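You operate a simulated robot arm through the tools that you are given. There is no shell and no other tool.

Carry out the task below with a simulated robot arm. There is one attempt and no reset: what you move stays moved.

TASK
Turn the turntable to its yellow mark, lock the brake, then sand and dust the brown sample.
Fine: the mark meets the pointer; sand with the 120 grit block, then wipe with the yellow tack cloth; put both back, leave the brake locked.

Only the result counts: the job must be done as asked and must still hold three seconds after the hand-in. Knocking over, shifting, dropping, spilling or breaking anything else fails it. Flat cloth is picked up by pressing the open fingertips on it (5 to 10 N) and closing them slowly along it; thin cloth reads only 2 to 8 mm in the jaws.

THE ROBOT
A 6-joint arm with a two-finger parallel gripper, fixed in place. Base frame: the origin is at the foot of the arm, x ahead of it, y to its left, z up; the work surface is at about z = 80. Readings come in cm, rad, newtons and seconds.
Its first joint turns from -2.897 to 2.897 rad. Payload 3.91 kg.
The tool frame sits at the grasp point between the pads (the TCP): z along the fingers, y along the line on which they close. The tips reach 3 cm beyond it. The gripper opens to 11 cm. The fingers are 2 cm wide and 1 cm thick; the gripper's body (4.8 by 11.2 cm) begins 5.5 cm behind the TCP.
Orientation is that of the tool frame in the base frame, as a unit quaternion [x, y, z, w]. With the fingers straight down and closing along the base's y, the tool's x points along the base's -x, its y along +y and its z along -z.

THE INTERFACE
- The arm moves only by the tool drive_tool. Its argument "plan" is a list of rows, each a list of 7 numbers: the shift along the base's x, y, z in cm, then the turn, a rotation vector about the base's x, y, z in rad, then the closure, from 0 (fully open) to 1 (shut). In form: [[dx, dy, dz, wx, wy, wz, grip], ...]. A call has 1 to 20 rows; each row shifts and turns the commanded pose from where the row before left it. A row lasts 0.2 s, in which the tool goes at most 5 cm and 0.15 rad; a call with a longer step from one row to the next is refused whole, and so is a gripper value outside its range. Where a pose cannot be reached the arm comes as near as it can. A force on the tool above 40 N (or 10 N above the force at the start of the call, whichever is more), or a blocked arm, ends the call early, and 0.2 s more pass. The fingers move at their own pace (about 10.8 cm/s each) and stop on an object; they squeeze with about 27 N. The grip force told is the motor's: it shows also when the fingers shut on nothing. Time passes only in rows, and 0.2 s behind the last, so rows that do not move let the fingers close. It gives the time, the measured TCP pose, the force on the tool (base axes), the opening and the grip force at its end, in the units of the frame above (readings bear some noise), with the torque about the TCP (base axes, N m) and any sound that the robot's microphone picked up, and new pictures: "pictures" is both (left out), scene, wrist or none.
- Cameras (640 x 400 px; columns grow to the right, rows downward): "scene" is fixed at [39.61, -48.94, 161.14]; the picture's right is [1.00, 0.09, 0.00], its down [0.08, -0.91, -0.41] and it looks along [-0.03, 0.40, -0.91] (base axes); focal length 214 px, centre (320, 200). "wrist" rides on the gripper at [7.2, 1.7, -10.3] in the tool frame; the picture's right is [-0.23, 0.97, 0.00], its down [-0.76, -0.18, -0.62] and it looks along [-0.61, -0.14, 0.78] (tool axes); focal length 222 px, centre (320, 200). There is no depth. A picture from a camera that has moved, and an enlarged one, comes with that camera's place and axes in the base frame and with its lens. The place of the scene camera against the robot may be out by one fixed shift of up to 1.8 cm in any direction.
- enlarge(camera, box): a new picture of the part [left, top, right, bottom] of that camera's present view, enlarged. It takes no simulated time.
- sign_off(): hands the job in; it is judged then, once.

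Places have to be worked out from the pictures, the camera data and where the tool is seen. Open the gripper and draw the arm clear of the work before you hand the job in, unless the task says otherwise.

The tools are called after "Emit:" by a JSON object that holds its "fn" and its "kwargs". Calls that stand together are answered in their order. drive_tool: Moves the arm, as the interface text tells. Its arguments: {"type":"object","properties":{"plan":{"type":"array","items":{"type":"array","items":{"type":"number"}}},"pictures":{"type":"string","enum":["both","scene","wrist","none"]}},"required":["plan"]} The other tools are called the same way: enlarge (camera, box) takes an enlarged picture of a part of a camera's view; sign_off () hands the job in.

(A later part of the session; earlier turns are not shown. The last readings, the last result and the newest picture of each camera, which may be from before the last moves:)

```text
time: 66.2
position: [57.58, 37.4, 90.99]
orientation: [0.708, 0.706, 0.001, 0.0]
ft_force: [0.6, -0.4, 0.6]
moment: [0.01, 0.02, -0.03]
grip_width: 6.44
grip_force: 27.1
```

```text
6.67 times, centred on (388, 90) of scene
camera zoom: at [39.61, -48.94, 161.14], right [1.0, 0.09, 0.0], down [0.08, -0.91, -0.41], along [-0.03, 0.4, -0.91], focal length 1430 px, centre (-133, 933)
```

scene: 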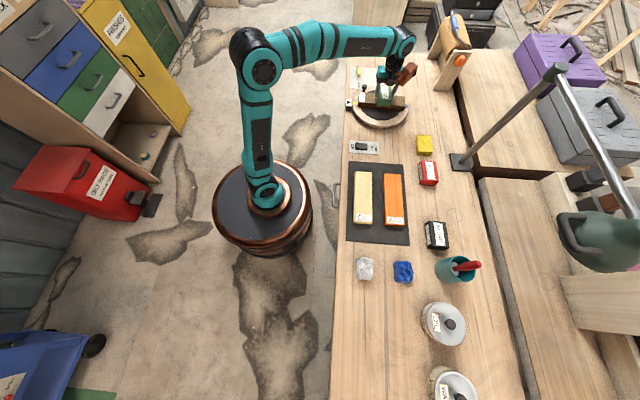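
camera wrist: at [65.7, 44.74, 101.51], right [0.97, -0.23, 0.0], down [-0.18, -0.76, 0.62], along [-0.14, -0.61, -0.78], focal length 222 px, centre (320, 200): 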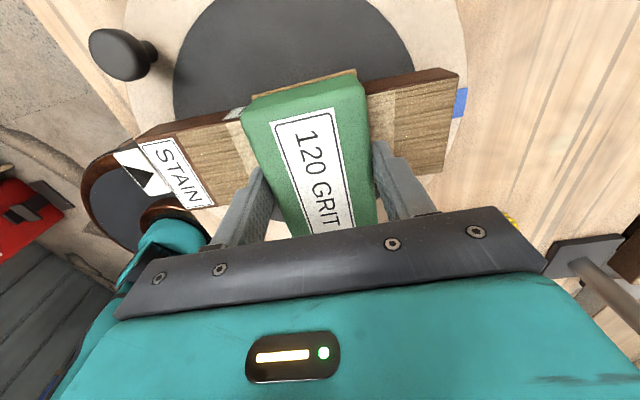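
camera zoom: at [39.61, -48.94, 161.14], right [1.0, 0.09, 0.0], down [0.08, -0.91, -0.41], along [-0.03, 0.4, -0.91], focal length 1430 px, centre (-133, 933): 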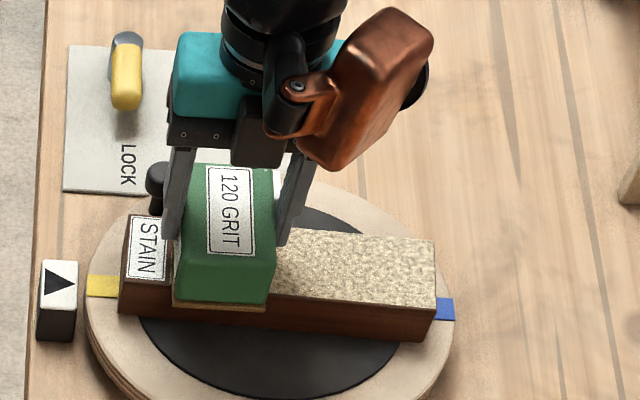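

The whole top is evenly sanded and dusty. I lift the block and carry it back above its original place.

Emit:
{"fn": "drive_tool", "kwargs": {"plan": [[0, 0, 1.5, 0, 0, 0, 0.9], [0, 0, 3, 0, 0, 0, 0.9], [0, 0, 4.5, 0, 0, 0, 0.9], [1.8, -4.13, 0, 0, 0, 0, 0.9], [1.8, -4.13, 0, 0, 0, 0, 0.9], [1.8, -4.13, 0, 0, 0, 0, 0.9], [1.8, -4.13, 0, 0, 0, 0, 0.9], [1.8, -4.13, 0, 0, 0, 0, 0.9], [1.8, -4.13, 0, 0, 0, 0, 0.9], [1.8, -4.13, 0, 0, 0, 0, 0.9], [2, -4.13, 0, 0, 0, 0, 0.9], [2, -4.13, 0, 0, 0, 0, 0.9], [2.4, -4.13, 0, 0, 0, 0, 0.9], [2.4, -4.13, 0, 0, 0, 0, 0.9], [2.4, -4.13, 0, 0, 0, 0, 0.9], [0, 0, 0, 0, 0, 0, 0.9]]}}

Emit:
{"fn": "enlarge", "kwargs": {"camera": "scene", "box": [340, 60, 436, 120]}}

```text
time: 69.6
position: [81.44, -12.17, 100.05]
orientation: [0.708, 0.706, 0.001, 0.0]
ft_force: [-0.2, 0.5, -1.9]
moment: [0.0, 0.02, -0.01]
grip_width: 6.47
grip_force: 26.8
camera wrist: at [83.12, -4.82, 110.44], right [0.97, -0.23, 0.0], down [-0.18, -0.76, 0.62], along [-0.14, -0.61, -0.78], focal length 222 px, centre (320, 200)
```

scene: 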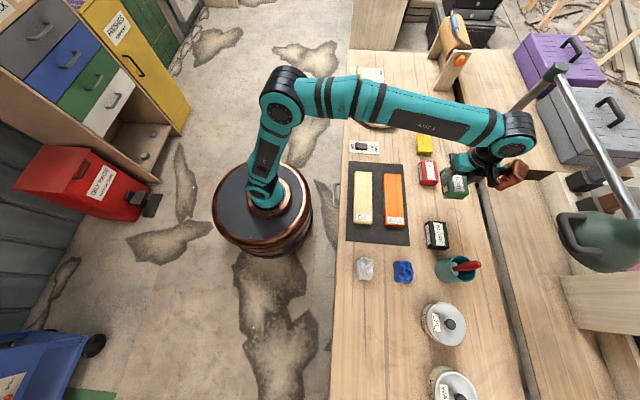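
wrist: 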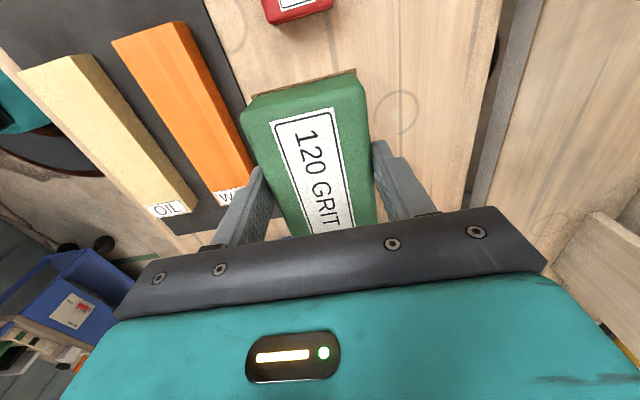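

```text
6.67 times, centred on (388, 90) of scene
camera zoom: at [39.61, -48.94, 161.14], right [1.0, 0.09, 0.0], down [0.08, -0.91, -0.41], along [-0.03, 0.4, -0.91], focal length 1430 px, centre (-133, 933)
```

zoom: 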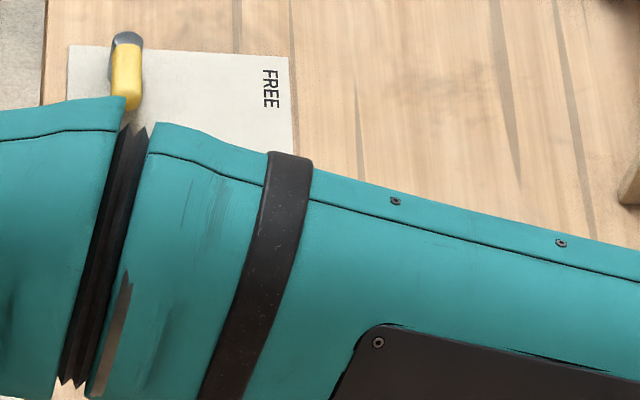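

The block hangs above its spot (TCP 81.44, −12.17; picked at 81.66, −12.22). I lower it back down, slowing near the table.

Emit:
{"fn": "drive_tool", "kwargs": {"plan": [[0.2, -0.05, -4, 0, 0, 0, 0.9], [0, 0, -4, 0, 0, 0, 0.9], [0, 0, -3.5, 0, 0, 0, 0.9], [0, 0, -2.5, 0, 0, 0, 0.9], [0, 0, -0.7, 0, 0, 0, 0.9], [0, 0, -0.3, 0, 0, 0, 0.9], [0, 0, -0.2, 0, 0, 0, 0.9], [0, 0, -0.1, 0, 0, 0, 0.9], [0, 0, 0, 0, 0, 0, 0.9]], "pictures": "wrist"}}

```text
time: 71.6
position: [81.67, -12.09, 84.76]
orientation: [0.708, 0.707, 0.001, 0.0]
ft_force: [0.0, 0.0, -2.1]
moment: [-0.01, -0.01, 0.01]
grip_width: 6.44
grip_force: 26.8
camera wrist: at [83.34, -4.88, 95.14], right [0.97, -0.23, 0.0], down [-0.18, -0.76, 0.62], along [-0.14, -0.61, -0.78], focal length 222 px, centre (320, 200)
```

wrist: 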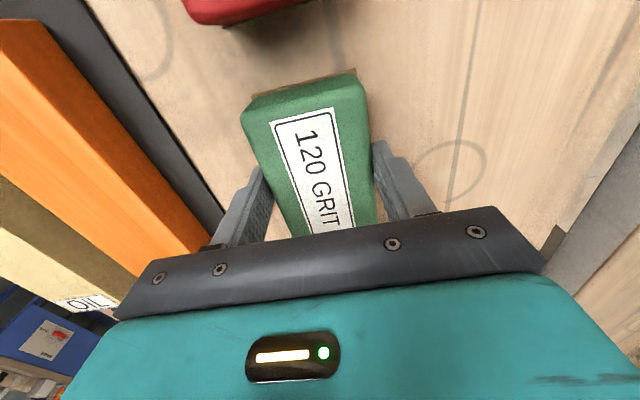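

Still ~0.15 cm above the table; I ease down the rest until the weight transfers.

Emit:
{"fn": "drive_tool", "kwargs": {"plan": [[0, -0.08, -0.1, 0, 0, 0, 0.9], [0, 0, -0.06, 0, 0, 0, 0.9], [0, 0, -0.04, 0, 0, 0, 0.9], [0, 0, 0, 0, 0, 0, 0.9]], "pictures": "none"}}

```text
time: 72.6
position: [81.61, -12.36, 84.5]
orientation: [0.708, 0.706, 0.002, 0.0]
ft_force: [1.8, -0.5, 7.7]
moment: [0.03, 0.23, -0.01]
grip_width: 6.45
grip_force: 27.5
```

The block rests on the table (force +7.7 N). I release it slowly and lift the fingers straight up.

Emit:
{"fn": "drive_tool", "kwargs": {"plan": [[0, 0, 0.03, 0, 0, 0, 0.5], [0, 0, 0, 0, 0, 0, 0.38], [0, 0, 0, 0, 0, 0, 0.2], [0, 0, 0, 0, 0, 0, 0.1], [0, 0, 0, 0, 0, 0, 0], [0, 0, 2, 0, 0, 0, 0], [0, 0, 4, 0, 0, 0, 0], [0, 0, 4.5, 0, 0, 0, 0], [0, 0, 4.5, 0, 0, 0, 0], [0, 0, 0, 0, 0, 0, 0]]}}

Emit:
{"fn": "enlarge", "kwargs": {"camera": "scene", "box": [400, 130, 460, 220]}}

```text
time: 74.8
position: [81.7, -12.09, 99.6]
orientation: [0.708, 0.706, 0.001, -0.001]
ft_force: [-0.2, 0.8, -0.1]
moment: [0.0, 0.03, -0.02]
grip_width: 10.99
grip_force: 0.1
camera wrist: at [83.39, -4.85, 110.04], right [0.97, -0.23, 0.0], down [-0.18, -0.76, 0.62], along [-0.14, -0.61, -0.78], focal length 222 px, centre (320, 200)
```

scene: 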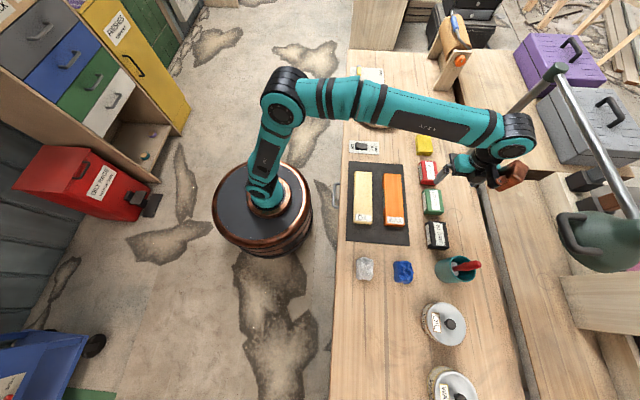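
wrist: 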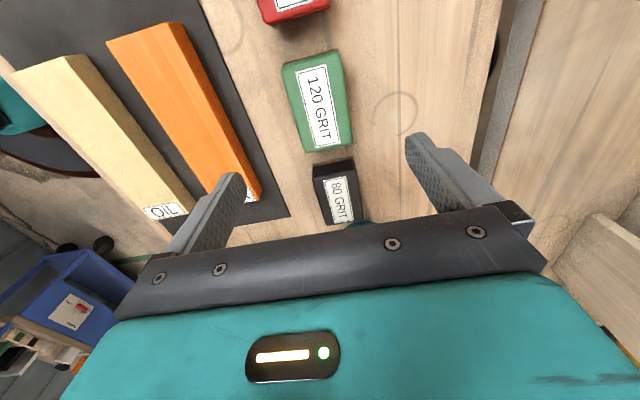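

```text
4.44 times, centred on (430, 175) of scene
camera zoom: at [39.61, -48.94, 161.14], right [1.0, 0.09, 0.0], down [0.08, -0.91, -0.41], along [-0.03, 0.4, -0.91], focal length 953 px, centre (-169, 311)
```

zoom: 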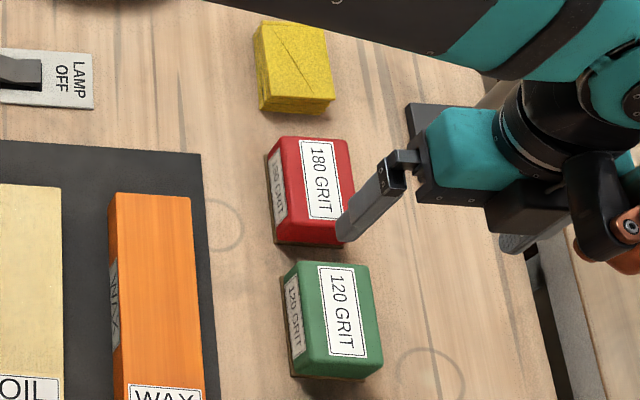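

The block is back in its row at its original spot. Next I go around (keeping x small, away from the lamp post) to view the yellow tack cloth near (81.6, 17.8).

Emit:
{"fn": "drive_tool", "kwargs": {"plan": [[-3, 3.8, 0, 0, 0, 0, 0], [-3, 3.8, 0, 0, 0, 0, 0], [-3, 3.8, 0, 0, 0, 0, 0], [-1, 4.6, 0, 0, 0, 0, 0], [0, 4.6, 0, 0, 0, 0, 0], [0, 4.6, 0, 0, 0, 0, 0], [2, 4, 0, 0, 0, 0, 0], [3, 1, 0, 0, 0, 0, 0], [3, 0, 0, 0, 0, 0, 0], [0, 0, 0, 0, 0, 0, 0]]}}

Emit:
{"fn": "enlarge", "kwargs": {"camera": "wrist", "box": [240, 60, 480, 210]}}

Emit:
{"fn": "enlarge", "kwargs": {"camera": "scene", "box": [396, 125, 460, 165]}}

```text
time: 77.0
position: [79.59, 17.97, 99.59]
orientation: [0.707, 0.707, 0.001, 0.0]
ft_force: [0.7, -0.1, -0.2]
moment: [0.02, 0.0, 0.02]
grip_width: 11.0
grip_force: 0.0
camera wrist: at [81.32, 25.33, 110.0], right [0.97, -0.23, 0.0], down [-0.18, -0.76, 0.62], along [-0.14, -0.61, -0.78], focal length 222 px, centre (320, 200)
```

scene: 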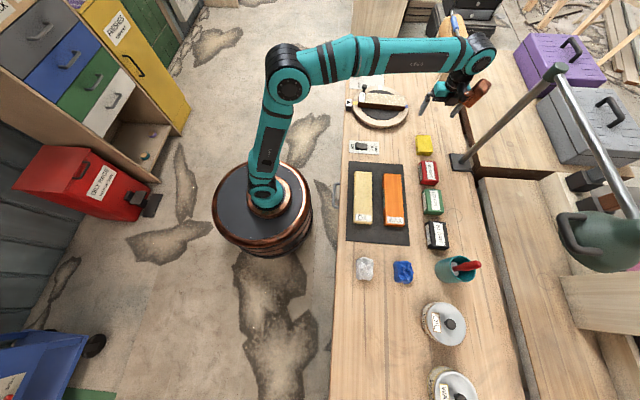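
wrist: 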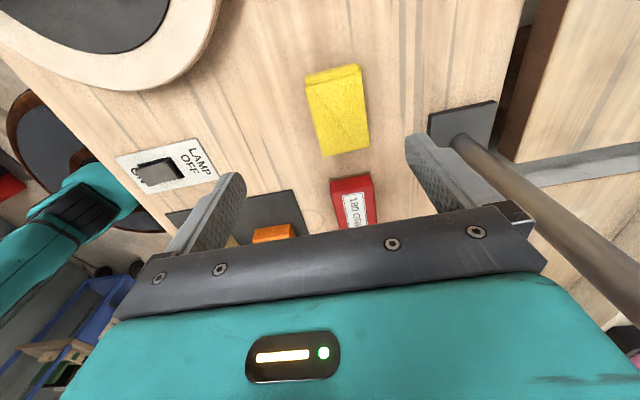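

```text
2.67 times, centred on (360, 135) of wrist
camera zoom: at [81.32, 25.33, 110.0], right [0.97, -0.23, 0.0], down [-0.18, -0.76, 0.62], along [-0.14, -0.61, -0.78], focal length 592 px, centre (213, 373)
```

zoom: 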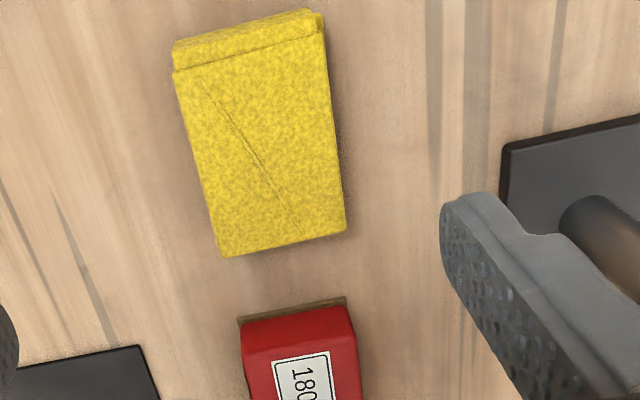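

```text
10.00 times, centred on (428, 145) of scene
camera zoom: at [39.61, -48.94, 161.14], right [1.0, 0.09, 0.0], down [0.08, -0.91, -0.41], along [-0.03, 0.4, -0.91], focal length 2145 px, centre (-760, 750)
```

zoom: 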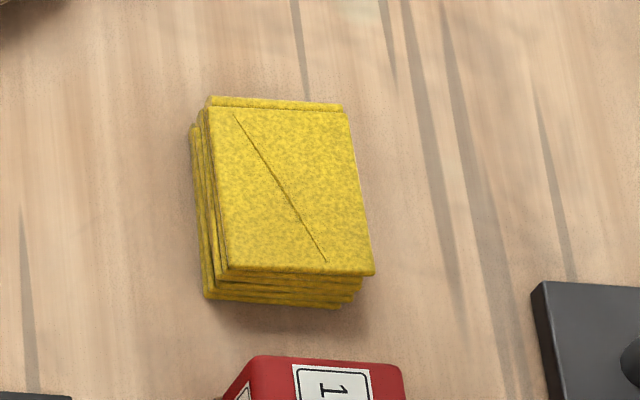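

The tack cloth is a folded stack about 7×9 cm with its top centre near (81.7, 16.2). I move over it and lower to z≈92 for a second view to fix its height.

Emit:
{"fn": "drive_tool", "kwargs": {"plan": [[1, -0.9, -2.5, 0, 0, 0, 0], [1.1, -0.9, -2.5, 0, 0, 0, 0], [0, 0, -2.6, 0, 0, 0, 0], [0, 0, 0, 0, 0, 0, 0]]}}

Emit:
{"fn": "enlarge", "kwargs": {"camera": "wrist", "box": [200, 60, 440, 210]}}

```text
time: 78.0
position: [81.66, 16.03, 92.11]
orientation: [0.708, 0.707, 0.002, -0.001]
ft_force: [-0.7, 0.2, 0.2]
moment: [0.0, 0.0, -0.02]
grip_width: 10.99
grip_force: 0.0
camera wrist: at [83.42, 23.47, 102.39], right [0.97, -0.23, 0.0], down [-0.18, -0.76, 0.62], along [-0.14, -0.61, -0.78], focal length 222 px, centre (320, 200)
```

scene: 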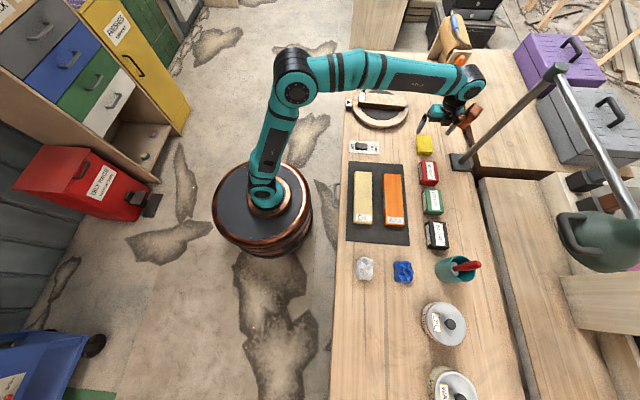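
wrist: 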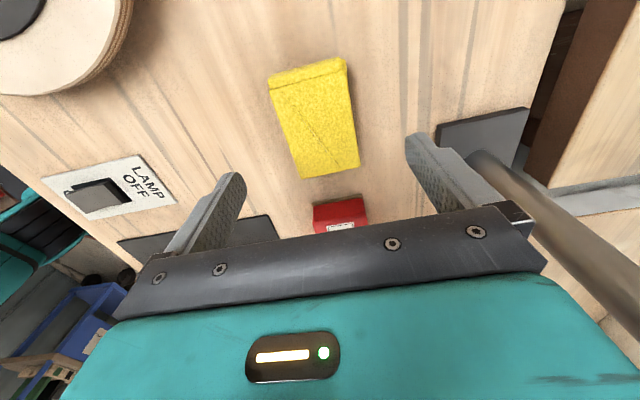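

```text
2.67 times, centred on (320, 135) of wrist
camera zoom: at [83.42, 23.47, 102.39], right [0.97, -0.23, 0.0], down [-0.18, -0.76, 0.62], along [-0.14, -0.61, -0.78], focal length 592 px, centre (320, 373)
```

zoom: 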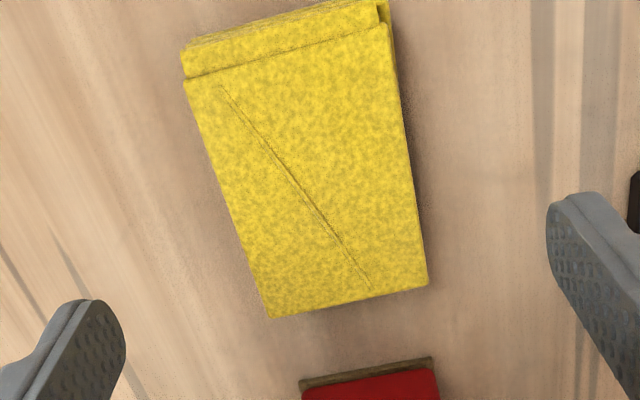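

The cloth stack spans x 78.5–84.8, y 11.3–20.5, top z≈82.9. I descend with open fingers around it so the tips stop ~0.8 cm above the table.

Emit:
{"fn": "drive_tool", "kwargs": {"plan": [[0, -0.1, -3, 0, 0, 0, 0], [0, 0, -3, 0, 0, 0, 0], [0, 0, -1.7, 0, 0, 0, 0], [0, 0, -0.5, 0, 0, 0, 0], [0, 0, 0, 0, 0, 0, 0]]}}

Emit:
{"fn": "enlarge", "kwargs": {"camera": "wrist", "box": [180, 60, 460, 235]}}

```text
time: 79.2
position: [81.84, 16.01, 83.75]
orientation: [0.708, 0.706, 0.001, -0.001]
ft_force: [-0.1, -0.7, -0.4]
moment: [0.0, 0.0, -0.02]
grip_width: 10.99
grip_force: 0.0
camera wrist: at [83.49, 23.36, 94.2], right [0.97, -0.23, 0.0], down [-0.18, -0.76, 0.62], along [-0.14, -0.61, -0.78], focal length 222 px, centre (320, 200)
```

scene: 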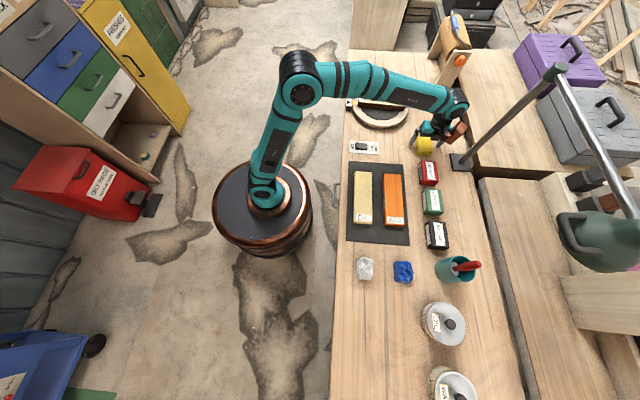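
wrist: 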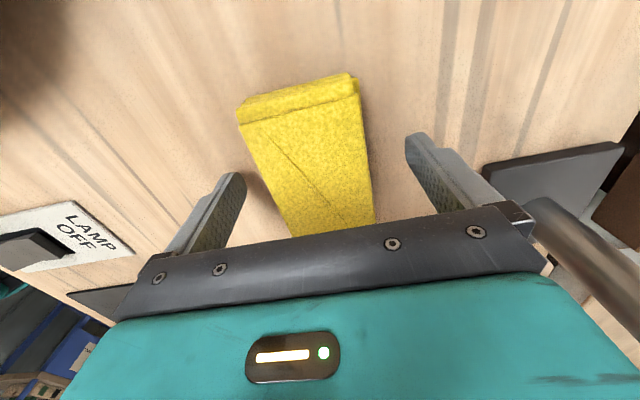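

```text
2.29 times, centred on (320, 148) of wrist
camera zoom: at [83.49, 23.36, 94.2], right [0.97, -0.23, 0.0], down [-0.18, -0.76, 0.62], along [-0.14, -0.61, -0.78], focal length 508 px, centre (320, 320)
```

zoom: 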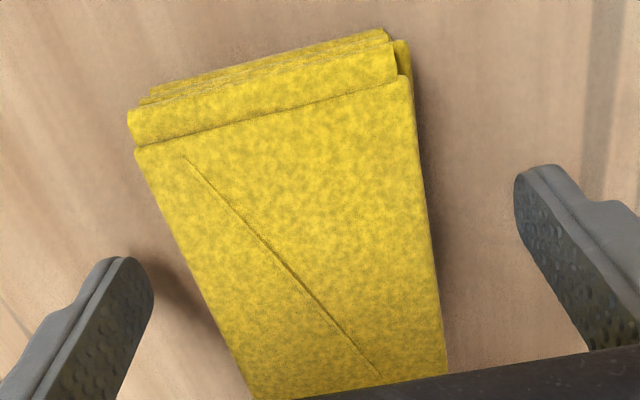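

The stack sits between the fingers. I shift 0.15 cm to centre and close slowly.

Emit:
{"fn": "drive_tool", "kwargs": {"plan": [[-0.15, 0, 0, 0, 0, 0, 0.15], [0, 0, 0, 0, 0, 0, 0.3], [0, 0, 0, 0, 0, 0, 0.36], [0, 0, 0, 0, 0, 0, 0.4], [0, 0, 0, 0, 0, 0, 0.44], [0, 0, 0, 0, 0, 0, 0.48], [0, 0, 0, 0, 0, 0, 0.52], [0, 0, 0, 0, 0, 0, 0.52]], "pictures": "wrist"}}

Emit:
{"fn": "enlarge", "kwargs": {"camera": "wrist", "box": [180, 60, 460, 235]}}

```text
time: 81.0
position: [81.62, 16.01, 83.81]
orientation: [0.708, 0.707, 0.001, 0.0]
ft_force: [1.7, -0.7, 1.3]
moment: [-0.02, -0.08, 0.05]
grip_width: 6.41
grip_force: 26.5
camera wrist: at [83.33, 23.36, 94.22], right [0.97, -0.23, 0.0], down [-0.18, -0.76, 0.62], along [-0.14, -0.61, -0.78], focal length 222 px, centre (320, 200)
```

wrist: 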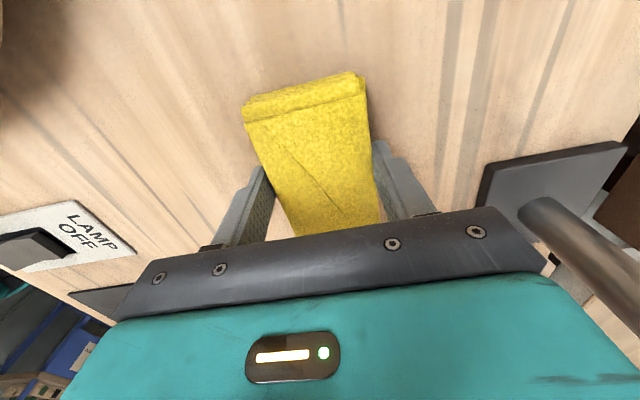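

```text
2.29 times, centred on (320, 148) of wrist
camera zoom: at [83.33, 23.36, 94.22], right [0.97, -0.23, 0.0], down [-0.18, -0.76, 0.62], along [-0.14, -0.61, -0.78], focal length 508 px, centre (320, 320)
```

zoom: 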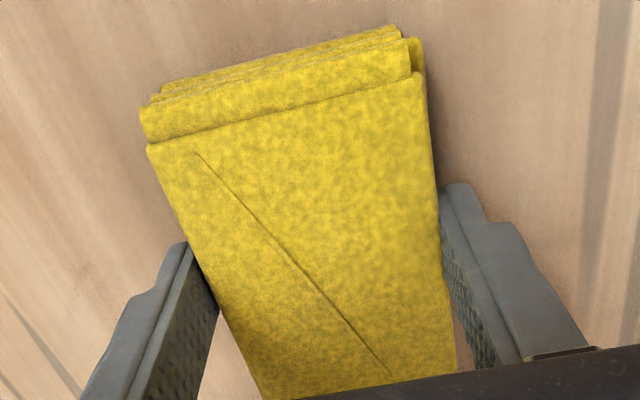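

The cloth is held at 6.41 cm with 26 N. I lift it and carry it over the sample's centre.

Emit:
{"fn": "drive_tool", "kwargs": {"plan": [[0, 0, 0, 0, 0, 0, 0.7], [0, 0, 1.5, 0, 0, 0, 0.8], [0, 0, 3, 0, 0, 0, 0.8], [0, 0, 4, 0, 0, 0, 0.8], [0, 0, 4.5, 0, 0, 0, 0.8], [0, 0, 3, 0, 0, 0, 0.8], [-2.7, 3.05, 0, 0, 0, 0, 0.8], [-2.7, 3.05, 0, 0, 0, 0, 0.8], [-2.7, 3.05, 0, 0, 0, 0, 0.8], [-2.7, 3.05, 0, 0, 0, 0, 0.8], [-2.7, 3.05, 0, 0, 0, 0, 0.8], [-2.7, 3.05, 0, 0, 0, 0, 0.8], [-2.8, 3.05, 0, 0, 0, 0, 0.8], [0, 0, -3, 0, 0, 0, 0.8], [0, 0, -3, 0, 0, 0, 0.8], [0, 0, 0, 0, 0, 0, 0.8]]}}

Emit:
{"fn": "enlarge", "kwargs": {"camera": "scene", "box": [340, 60, 436, 120]}}

```text
time: 84.4
position: [62.57, 37.43, 93.76]
orientation: [0.708, 0.706, 0.001, -0.001]
ft_force: [-0.1, 0.1, -0.6]
moment: [-0.01, -0.01, 0.02]
grip_width: 6.41
grip_force: 27.3
camera wrist: at [64.31, 44.83, 104.17], right [0.97, -0.23, 0.0], down [-0.18, -0.76, 0.62], along [-0.14, -0.61, -0.78], focal length 222 px, centre (320, 200)
```

scene: 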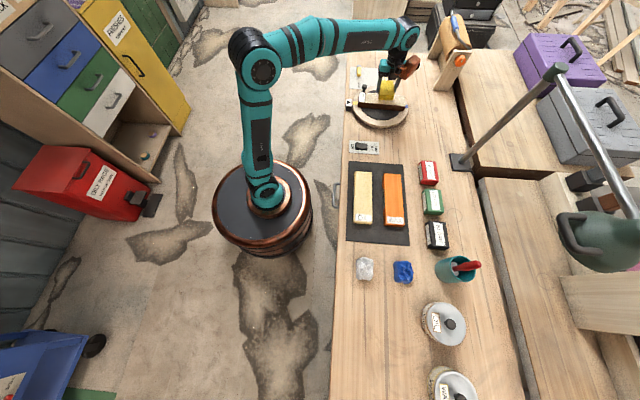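
wrist: 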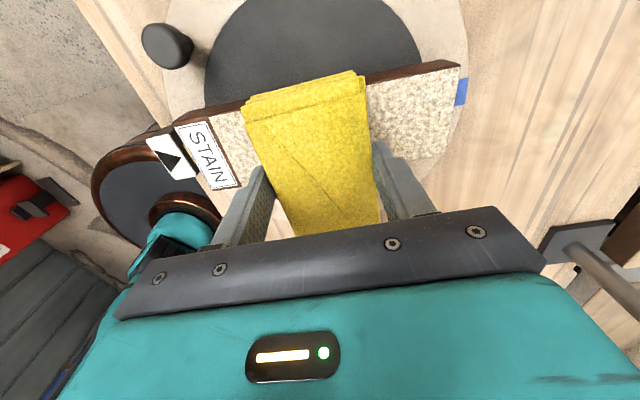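

```text
6.67 times, centred on (388, 90) of scene
camera zoom: at [39.61, -48.94, 161.14], right [1.0, 0.09, 0.0], down [0.08, -0.91, -0.41], along [-0.03, 0.4, -0.91], focal length 1430 px, centre (-133, 933)
```

zoom: 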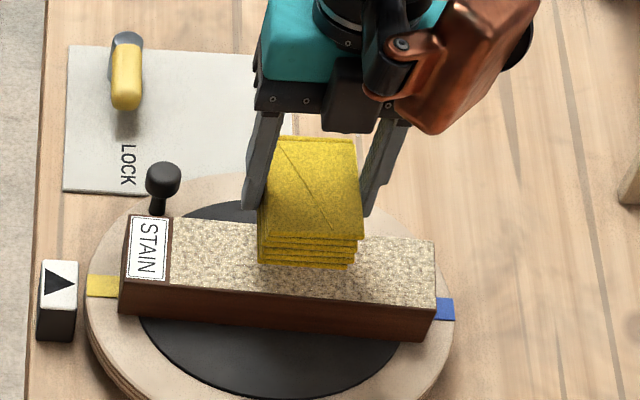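

The folded cloth hovers over the evenly sanded sample. I lower in small steps to find light contact (expected TCP z≈90.35).

Emit:
{"fn": "drive_tool", "kwargs": {"plan": [[0, -0.1, -1.5, 0, 0, 0, 0.8], [0, 0, -1, 0, 0, 0, 0.8], [0, 0, -0.4, 0, 0, 0, 0.8], [0, 0, -0.2, 0, 0, 0, 0.8], [0, 0, -0.1, 0, 0, 0, 0.8], [0, 0, 0, 0, 0, 0, 0.8]], "pictures": "none"}}

```text
time: 85.8
position: [62.62, 37.45, 90.51]
orientation: [0.708, 0.706, 0.001, 0.0]
ft_force: [1.0, -0.5, -0.6]
moment: [0.03, 0.01, 0.01]
grip_width: 6.43
grip_force: 27.2
```

Emit:
{"fn": "drive_tool", "kwargs": {"plan": [[0, 0, -0.08, 0, 0, 0, 0.8], [0, 0, -0.05, 0, 0, 0, 0.8], [0, 0, -0.03, 0, 0, 0, 0.8], [0, 0, 0, 0, 0, 0, 0.8]], "pictures": "none"}}

```text
time: 86.8
position: [62.6, 37.29, 90.4]
orientation: [0.708, 0.707, 0.001, 0.0]
ft_force: [-0.5, 0.0, -0.9]
moment: [-0.02, -0.02, 0.0]
grip_width: 6.41
grip_force: 27.1
```

Still no contact (force just the cloth's weight); I go down a little more in 0.04 cm steps.

Emit:
{"fn": "drive_tool", "kwargs": {"plan": [[0, 0, -0.04, 0, 0, 0, 0.8], [0, 0, -0.04, 0, 0, 0, 0.8], [0, 0, -0.04, 0, 0, 0, 0.8], [0, 0, 0, 0, 0, 0, 0.8]], "pictures": "none"}}

```text
time: 87.8
position: [62.65, 37.31, 90.32]
orientation: [0.708, 0.706, 0.001, 0.0]
ft_force: [0.6, -0.9, -0.1]
moment: [-0.02, -0.02, 0.0]
grip_width: 6.4
grip_force: 26.5
```

Emit:
{"fn": "drive_tool", "kwargs": {"plan": [[0, 0, -0.03, 0, 0, 0, 0.8], [0, 0, -0.03, 0, 0, 0, 0.8], [0, 0, 0, 0, 0, 0, 0.8]], "pictures": "none"}}

```text
time: 88.6
position: [62.51, 37.28, 90.34]
orientation: [0.708, 0.706, 0.002, 0.001]
ft_force: [1.0, 1.8, 8.6]
moment: [0.05, 0.14, -0.02]
grip_width: 6.41
grip_force: 27.0
```

Contact now at ~9 N. I ease off 0.025 cm and make a short test wipe to the right.

Emit:
{"fn": "drive_tool", "kwargs": {"plan": [[0, 0, 0.025, 0, 0, 0, 0.8], [0, 0, 0, 0, 0, 0, 0.8], [0.6, 0, 0, 0, 0, 0, 0.8], [0.6, 0, 0, 0, 0, 0, 0.8], [0.6, 0, 0, 0, 0, 0, 0.8]], "pictures": "none"}}

Emit:
{"fn": "enlarge", "kwargs": {"camera": "scene", "box": [340, 60, 436, 120]}}

```text
time: 89.8
position: [64.4, 37.21, 90.41]
orientation: [0.708, 0.706, 0.002, 0.0]
ft_force: [-2.8, -0.4, 4.0]
moment: [0.02, 0.12, 0.0]
grip_width: 6.4
grip_force: 26.7
```

```text
6.67 times, centred on (388, 90) of scene
camera zoom: at [39.61, -48.94, 161.14], right [1.0, 0.09, 0.0], down [0.08, -0.91, -0.41], along [-0.03, 0.4, -0.91], focal length 1430 px, centre (-133, 933)
```

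zoom: 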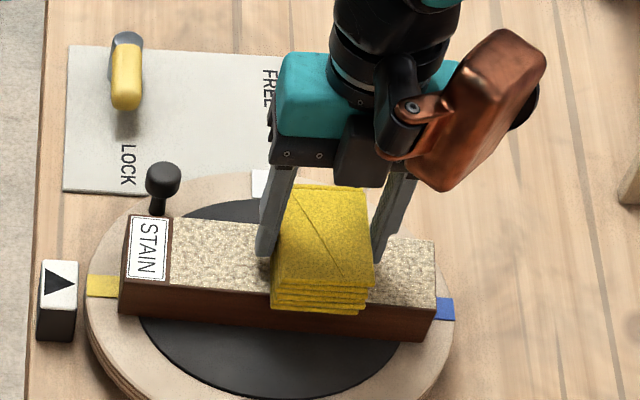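

The sample stays put at ~4.6 N. I wipe on to the right end.

Emit:
{"fn": "drive_tool", "kwargs": {"plan": [[0.8, 0, 0, 0, 0, 0, 0.8], [0.8, 0, 0, 0, 0, 0, 0.8], [0.8, 0, 0, 0, 0, 0, 0.8], [0.8, 0, 0, 0, 0, 0, 0.8], [0.8, 0, 0, 0, 0, 0, 0.8], [0.8, 0, 0, 0, 0, 0, 0.8], [0.8, 0, 0, 0, 0, 0, 0.8], [0.6, 0, 0, 0, 0, 0, 0.8]], "pictures": "none"}}

Emit:
{"fn": "enlarge", "kwargs": {"camera": "scene", "box": [340, 60, 436, 120]}}

```text
time: 91.6
position: [70.45, 37.42, 90.34]
orientation: [0.707, 0.707, 0.001, 0.0]
ft_force: [-0.6, -0.3, 1.6]
moment: [-0.02, 0.09, -0.05]
grip_width: 6.39
grip_force: 27.1
```

```text
6.67 times, centred on (388, 90) of scene
camera zoom: at [39.61, -48.94, 161.14], right [1.0, 0.09, 0.0], down [0.08, -0.91, -0.41], along [-0.03, 0.4, -0.91], focal length 1430 px, centre (-133, 933)
```

zoom: 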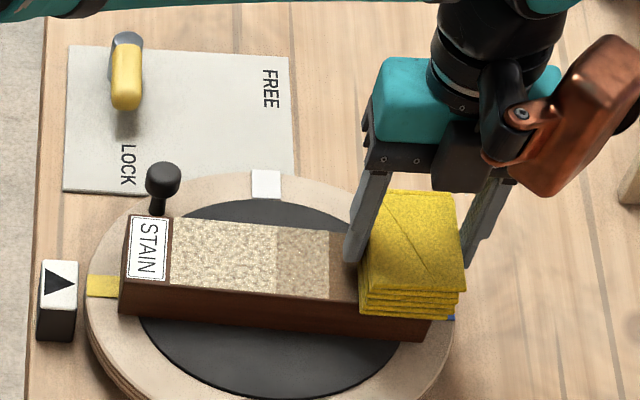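

Dust is disappearing where the cloth passed (clean brown on the right, partly wiped in the middle). I wipe back leftward with ~4 N.

Emit:
{"fn": "drive_tool", "kwargs": {"plan": [[-0.8, 0, -0.01, 0, 0, 0, 0.8], [-0.8, 0, 0, 0, 0, 0, 0.8], [-0.8, 0, 0, 0, 0, 0, 0.8], [-0.8, 0, 0, 0, 0, 0, 0.8], [-0.8, 0, 0, 0, 0, 0, 0.8], [-0.8, 0, 0, 0, 0, 0, 0.8], [-0.8, 0, 0, 0, 0, 0, 0.8], [-0.8, 0, 0, 0, 0, 0, 0.8]], "pictures": "none"}}

Emit:
{"fn": "enlarge", "kwargs": {"camera": "scene", "box": [340, 60, 436, 120]}}

```text
time: 93.4
position: [64.22, 37.36, 90.21]
orientation: [0.708, 0.706, 0.002, 0.0]
ft_force: [2.9, -0.1, 8.1]
moment: [-0.02, -0.02, 0.03]
grip_width: 6.39
grip_force: 26.9
```

```text
6.67 times, centred on (388, 90) of scene
camera zoom: at [39.61, -48.94, 161.14], right [1.0, 0.09, 0.0], down [0.08, -0.91, -0.41], along [-0.03, 0.4, -0.91], focal length 1430 px, centre (-133, 933)
```

zoom: 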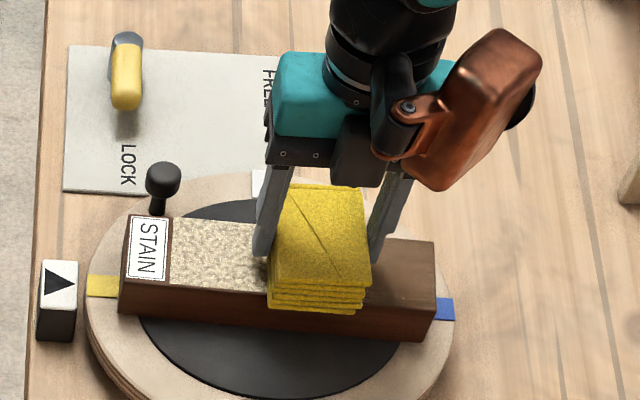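

The right end is clean; cloth friction is low (2.9 N at 8.7 N) so the sample stays fixed. I continue wiping to the left end.

Emit:
{"fn": "drive_tool", "kwargs": {"plan": [[-0.8, 0, 0.01, 0, 0, 0, 0.8], [-0.8, 0, 0, 0, 0, 0, 0.8], [-0.8, 0, 0, 0, 0, 0, 0.8], [-0.8, 0, 0, 0, 0, 0, 0.8], [-0.8, 0, 0, 0, 0, 0, 0.8], [-0.8, 0, 0, 0, 0, 0, 0.8], [-0.8, 0, 0, 0, 0, 0, 0.8], [-0.8, 0, 0, 0, 0, 0, 0.8], [-0.8, 0, 0, 0, 0, 0, 0.8]], "pictures": "none"}}

Emit:
{"fn": "enlarge", "kwargs": {"camera": "scene", "box": [340, 60, 436, 120]}}

```text
time: 95.4
position: [57.0, 37.36, 90.24]
orientation: [0.708, 0.707, 0.002, 0.0]
ft_force: [-1.5, -0.8, 1.4]
moment: [-0.01, 0.04, 0.01]
grip_width: 6.4
grip_force: 27.2
```

```text
6.67 times, centred on (388, 90) of scene
camera zoom: at [39.61, -48.94, 161.14], right [1.0, 0.09, 0.0], down [0.08, -0.91, -0.41], along [-0.03, 0.4, -0.91], focal length 1430 px, centre (-133, 933)
```

zoom: 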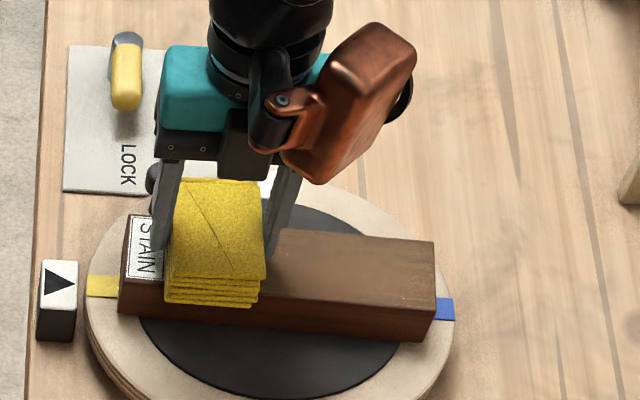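

Everything behind the cloth is clean brown. I press slightly, cover the last bit beside the label, and wipe back to the right.

Emit:
{"fn": "drive_tool", "kwargs": {"plan": [[-0.6, 0, -0.012, 0, 0, 0, 0.8], [-0.4, 0, 0, 0, 0, 0, 0.8], [0.6, 0, 0, 0, 0, 0, 0.8], [0.8, 0, 0, 0, 0, 0, 0.8], [0.8, 0, 0, 0, 0, 0, 0.8], [0.8, 0, 0, 0, 0, 0, 0.8], [0.8, 0, 0, 0, 0, 0, 0.8], [0.8, 0, 0, 0, 0, 0, 0.8], [0.8, 0, 0, 0, 0, 0, 0.8]], "pictures": "none"}}

Emit:
{"fn": "enlarge", "kwargs": {"camera": "scene", "box": [340, 60, 436, 120]}}

```text
time: 97.4
position: [61.37, 37.12, 90.24]
orientation: [0.708, 0.706, 0.002, 0.0]
ft_force: [-0.2, -0.1, -0.6]
moment: [0.01, -0.01, 0.03]
grip_width: 6.39
grip_force: 26.8
```

```text
6.67 times, centred on (388, 90) of scene
camera zoom: at [39.61, -48.94, 161.14], right [1.0, 0.09, 0.0], down [0.08, -0.91, -0.41], along [-0.03, 0.4, -0.91], focal length 1430 px, centre (-133, 933)
```

zoom: 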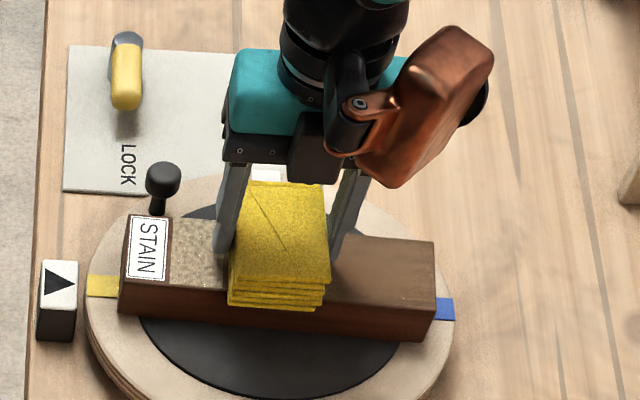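

The zone beside the label is only part-wiped and contact was lost at the end. I lower 0.02 cm and wipe left and back again.

Emit:
{"fn": "drive_tool", "kwargs": {"plan": [[0, 0, -0.02, 0, 0, 0, 0.8], [-0.8, 0, 0, 0, 0, 0, 0.8], [-0.8, 0, 0, 0, 0, 0, 0.8], [-0.8, 0, 0, 0, 0, 0, 0.8], [-0.8, 0, 0, 0, 0, 0, 0.8]], "pictures": "none"}}

```text
time: 98.6
position: [58.22, 37.27, 90.19]
orientation: [0.708, 0.706, 0.002, 0.0]
ft_force: [1.0, -1.1, 4.7]
moment: [-0.06, 0.07, 0.03]
grip_width: 6.4
grip_force: 27.1
```

Force is ~5 N now; I carry on left over the last zone and back.

Emit:
{"fn": "drive_tool", "kwargs": {"plan": [[-0.8, 0, 0, 0, 0, 0, 0.8], [-0.8, 0, 0, 0, 0, 0, 0.8], [-0.8, 0, 0, 0, 0, 0, 0.8], [-0.4, 0, 0, 0, 0, 0, 0.8], [0.8, 0, 0, 0, 0, 0, 0.8], [0.8, 0, 0, 0, 0, 0, 0.8], [0.8, 0, 0, 0, 0, 0, 0.8], [0.8, 0, 0, 0, 0, 0, 0.8], [0.8, 0, 0, 0, 0, 0, 0.8], [0.8, 0, 0, 0, 0, 0, 0.8], [0.8, 0, 0, 0, 0, 0, 0.8]], "pictures": "none"}}

Emit:
{"fn": "enlarge", "kwargs": {"camera": "scene", "box": [340, 60, 436, 120]}}

```text
time: 101.0
position: [61.04, 37.21, 90.29]
orientation: [0.707, 0.707, 0.0, 0.001]
ft_force: [-0.3, 0.0, 0.1]
moment: [0.03, 0.05, -0.01]
grip_width: 6.37
grip_force: 26.9
```

```text
6.67 times, centred on (388, 90) of scene
camera zoom: at [39.61, -48.94, 161.14], right [1.0, 0.09, 0.0], down [0.08, -0.91, -0.41], along [-0.03, 0.4, -0.91], focal length 1430 px, centre (-133, 933)
```

zoom: 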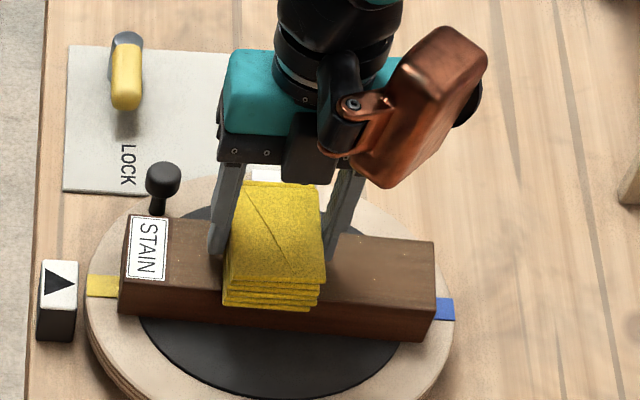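

The left zone is now clean brown too. A final wipe to the right end with ~4 N ensures no dust remains.

Emit:
{"fn": "drive_tool", "kwargs": {"plan": [[0, 0, -0.018, 0, 0, 0, 0.8], [0.8, 0, 0, 0, 0, 0, 0.8], [0.8, 0, 0, 0, 0, 0, 0.8], [0.8, 0, 0, 0, 0, 0, 0.8], [0.8, 0, 0, 0, 0, 0, 0.8], [0.8, 0, 0, 0, 0, 0, 0.8]], "pictures": "none"}}

```text
time: 102.4
position: [64.86, 37.23, 90.26]
orientation: [0.707, 0.707, 0.001, 0.001]
ft_force: [-5.7, 0.6, 10.6]
moment: [0.02, 0.2, -0.01]
grip_width: 6.41
grip_force: 27.4
```

Force rose to ~11 N; I ease off 0.025 cm before continuing to the right end, then check that the sample has not moved.

Emit:
{"fn": "drive_tool", "kwargs": {"plan": [[0, 0, 0.025, 0, 0, 0, 0.8], [0.8, 0, 0, 0, 0, 0, 0.8], [0.8, 0, 0, 0, 0, 0, 0.8], [0.8, 0, 0, 0, 0, 0, 0.8], [0.8, 0, 0, 0, 0, 0, 0.8], [0.8, 0, 0, 0, 0, 0, 0.8], [0.8, 0, 0, 0, 0, 0, 0.8], [0.8, 0, 0, 0, 0, 0, 0.8]], "pictures": "none"}}

Emit:
{"fn": "enlarge", "kwargs": {"camera": "scene", "box": [340, 60, 436, 120]}}

```text
time: 104.2
position: [70.52, 37.35, 90.13]
orientation: [0.707, 0.707, 0.001, 0.0]
ft_force: [-1.0, -0.4, 2.2]
moment: [0.0, 0.06, 0.0]
grip_width: 6.39
grip_force: 26.7
```

```text
6.67 times, centred on (388, 90) of scene
camera zoom: at [39.61, -48.94, 161.14], right [1.0, 0.09, 0.0], down [0.08, -0.91, -0.41], along [-0.03, 0.4, -0.91], focal length 1430 px, centre (-133, 933)
```

zoom: 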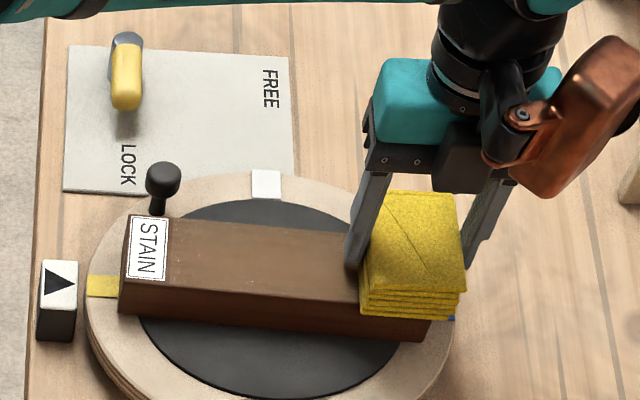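

The sample looks clean and unmoved. I lift the cloth, start carrying it back, and inspect the sample.

Emit:
{"fn": "drive_tool", "kwargs": {"plan": [[0, 0, 1.5, 0, 0, 0, 0.8], [0, 0, 4, 0, 0, 0, 0.8], [0, 0, 4.5, 0, 0, 0, 0.8], [2.2, -4.28, 0, 0, 0, 0, 0.8], [2.2, -4.28, 0, 0, 0, 0, 0.8], [2.2, -4.28, 0, 0, 0, 0, 0.8], [2.2, -4.28, 0, 0, 0, 0, 0.8], [2.2, -4.28, 0, 0, 0, 0, 0.8], [0, 0, 0, 0, 0, 0, 0.8]]}}

Emit:
{"fn": "enlarge", "kwargs": {"camera": "scene", "box": [340, 75, 412, 120]}}

Emit:
{"fn": "enlarge", "kwargs": {"camera": "scene", "box": [344, 92, 376, 112]}}

```text
time: 106.2
position: [81.49, 15.85, 100.28]
orientation: [0.707, 0.707, 0.002, 0.0]
ft_force: [-0.5, 0.5, -1.0]
moment: [0.01, -0.03, -0.03]
grip_width: 6.42
grip_force: 27.4
camera wrist: at [83.27, 23.19, 110.65], right [0.97, -0.23, 0.0], down [-0.18, -0.76, 0.62], along [-0.14, -0.61, -0.78], focal length 222 px, centre (320, 200)
```

scene: 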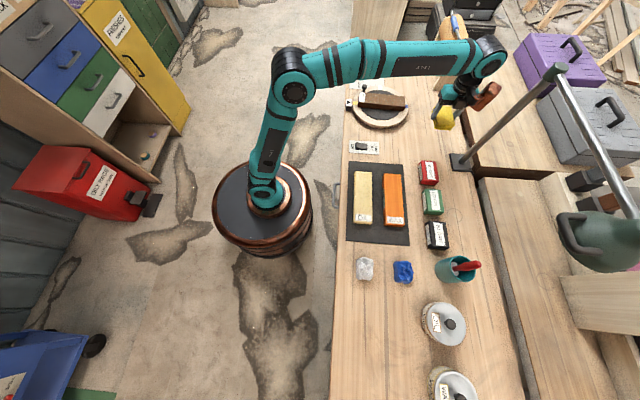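
wrist: 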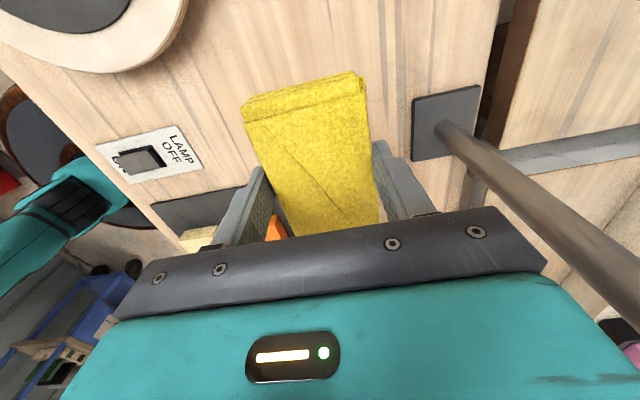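

```text
8.89 times, centred on (376, 98) of scene
camera zoom: at [39.61, -48.94, 161.14], right [1.0, 0.09, 0.0], down [0.08, -0.91, -0.41], along [-0.03, 0.4, -0.91], focal length 1906 px, centre (-178, 1111)
```

zoom: 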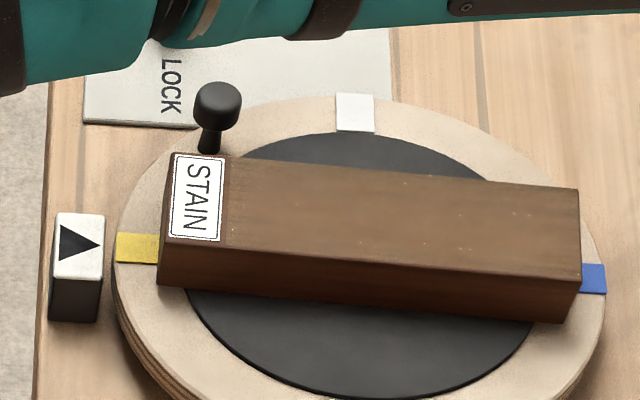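

```text
16.00 times, centred on (360, 102) of scene
camera zoom: at [39.61, -48.94, 161.14], right [1.0, 0.09, 0.0], down [0.08, -0.91, -0.41], along [-0.03, 0.4, -0.91], focal length 3432 px, centre (-320, 1768)
```

zoom: 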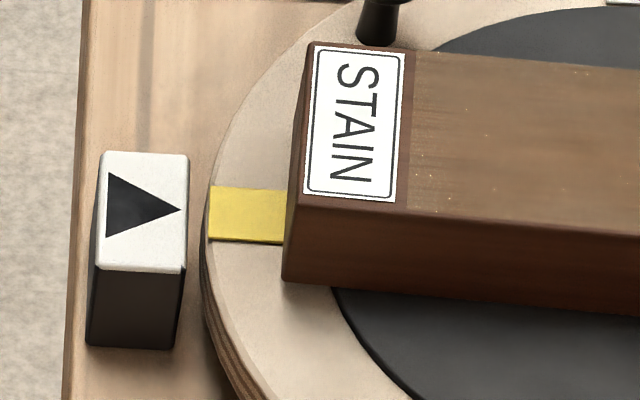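

The mark is still on the pointer and the sample is in place. I zoom closer on the sample top to see whether any dust remains before putting the cloth away.

Emit:
{"fn": "enlarge", "kwargs": {"camera": "scene", "box": [358, 88, 408, 113]}}

Emit:
{"fn": "enlarge", "kwargs": {"camera": "scene", "box": [364, 90, 388, 105]}}

Emit:
{"fn": "enlarge", "kwargs": {"camera": "scene", "box": [384, 92, 408, 107]}}

```text
12.80 times, centred on (383, 100) of scene
camera zoom: at [39.61, -48.94, 161.14], right [1.0, 0.09, 0.0], down [0.08, -0.91, -0.41], along [-0.03, 0.4, -0.91], focal length 2745 px, centre (-486, 1474)
```

zoom: 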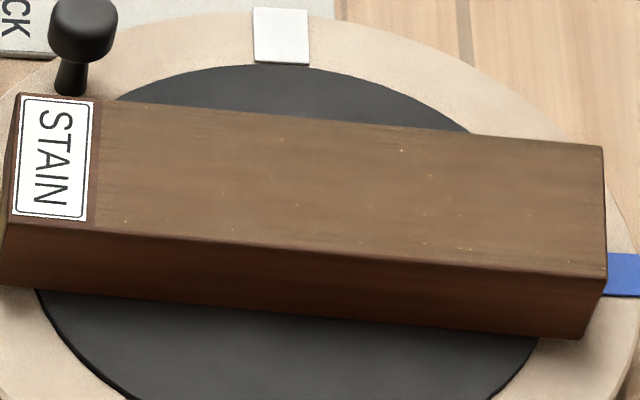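

```text
16.00 times, centred on (376, 98) of scene
camera zoom: at [39.61, -48.94, 161.14], right [1.0, 0.09, 0.0], down [0.08, -0.91, -0.41], along [-0.03, 0.4, -0.91], focal length 3432 px, centre (-576, 1840)
```

zoom: 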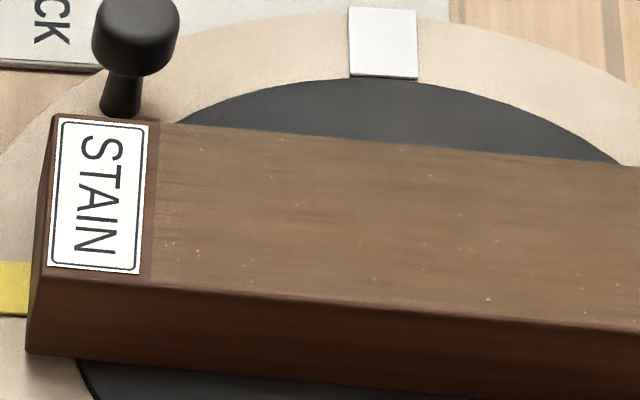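

```text
16.00 times, centred on (396, 100) of scene
camera zoom: at [39.61, -48.94, 161.14], right [1.0, 0.09, 0.0], down [0.08, -0.91, -0.41], along [-0.03, 0.4, -0.91], focal length 3432 px, centre (-896, 1808)
```

zoom: 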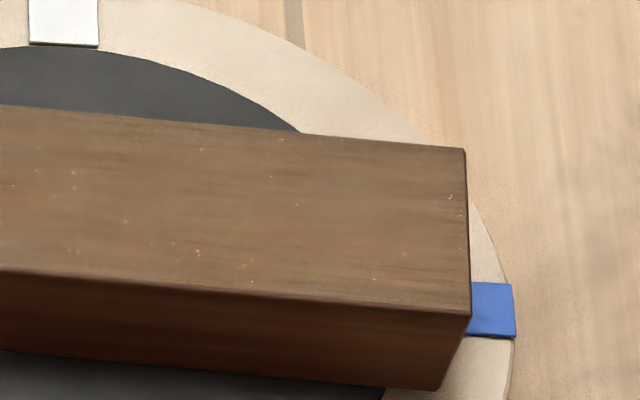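

A faint streaky strip remains right beside the label and a few specks are left, so I go back for another look and one more wipe pass with wider overlap at both ends.

Emit:
{"fn": "drive_tool", "kwargs": {"plan": [[-2.2, 4.28, 0, 0, 0, 0, 0.8], [-2.2, 4.28, 0, 0, 0, 0, 0.8], [-2.2, 4.28, 0, 0, 0, 0, 0.8], [-2.2, 4.28, 0, 0, 0, 0, 0.8], [-2.2, 4.28, 0, 0, 0, 0, 0.8], [-2.5, 0, -2, 0, 0, 0, 0.8], [0, 0, -2, 0, 0, 0, 0.8], [0, 0, 0, 0, 0, 0, 0.8]], "pictures": "wrist"}}

Emit:
{"fn": "enlarge", "kwargs": {"camera": "wrist", "box": [100, 80, 260, 200]}}

Emit:
{"fn": "enlarge", "kwargs": {"camera": "wrist", "box": [340, 50, 500, 170]}}

```text
time: 108.0
position: [68.23, 37.2, 96.08]
orientation: [0.708, 0.706, 0.0, 0.0]
ft_force: [0.6, -0.4, -1.4]
moment: [-0.01, 0.04, 0.02]
grip_width: 6.38
grip_force: 27.5
camera wrist: at [69.9, 44.57, 106.59], right [0.97, -0.23, 0.0], down [-0.18, -0.76, 0.62], along [-0.14, -0.61, -0.78], focal length 222 px, centre (320, 200)
```

wrist: 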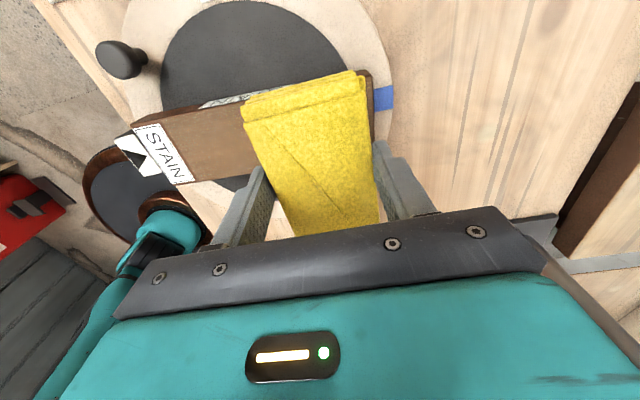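

```text
3.33 times, centred on (180, 140) of wrist
camera zoom: at [69.9, 44.57, 106.59], right [0.97, -0.23, 0.0], down [-0.18, -0.76, 0.62], along [-0.14, -0.61, -0.78], focal length 740 px, centre (787, 400)
```

zoom: 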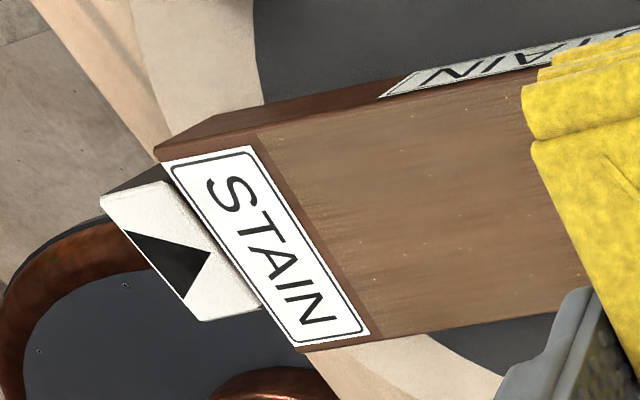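

```text
3.33 times, centred on (420, 110) of wrist
camera zoom: at [69.9, 44.57, 106.59], right [0.97, -0.23, 0.0], down [-0.18, -0.76, 0.62], along [-0.14, -0.61, -0.78], focal length 740 px, centre (-13, 500)
```

zoom: 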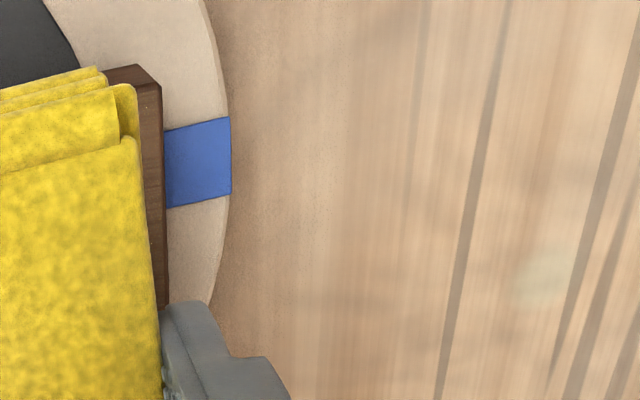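

Close up, the zones all look uniformly clean; the strip is just the texture edge. Since I'm here, I do one more light wipe pass for certainty, descending to the previous contact height.

Emit:
{"fn": "drive_tool", "kwargs": {"plan": [[0, 0, -3, 0, 0, 0, 0.8], [0, 0, -2, 0, 0, 0, 0.8], [0, 0, -0.7, 0, 0, 0, 0.8], [0, 0, -0.2, 0, 0, 0, 0.8], [0, 0, -0.08, 0, 0, 0, 0.8], [0, 0, 0, 0, 0, 0, 0.8]], "pictures": "none"}}

```text
time: 109.4
position: [68.0, 37.28, 90.28]
orientation: [0.707, 0.707, 0.002, 0.0]
ft_force: [0.5, 0.8, -0.5]
moment: [0.02, -0.01, 0.02]
grip_width: 6.42
grip_force: 26.8
```

Emit:
{"fn": "drive_tool", "kwargs": {"plan": [[0, 0, -0.03, 0, 0, 0, 0.8], [0, 0, -0.02, 0, 0, 0, 0.8], [0, 0, 0, 0, 0, 0, 0.8]], "pictures": "none"}}

```text
time: 110.2
position: [68.19, 37.25, 90.19]
orientation: [0.708, 0.707, 0.001, 0.0]
ft_force: [0.8, -0.7, 4.5]
moment: [-0.01, 0.12, -0.01]
grip_width: 6.42
grip_force: 27.1
```

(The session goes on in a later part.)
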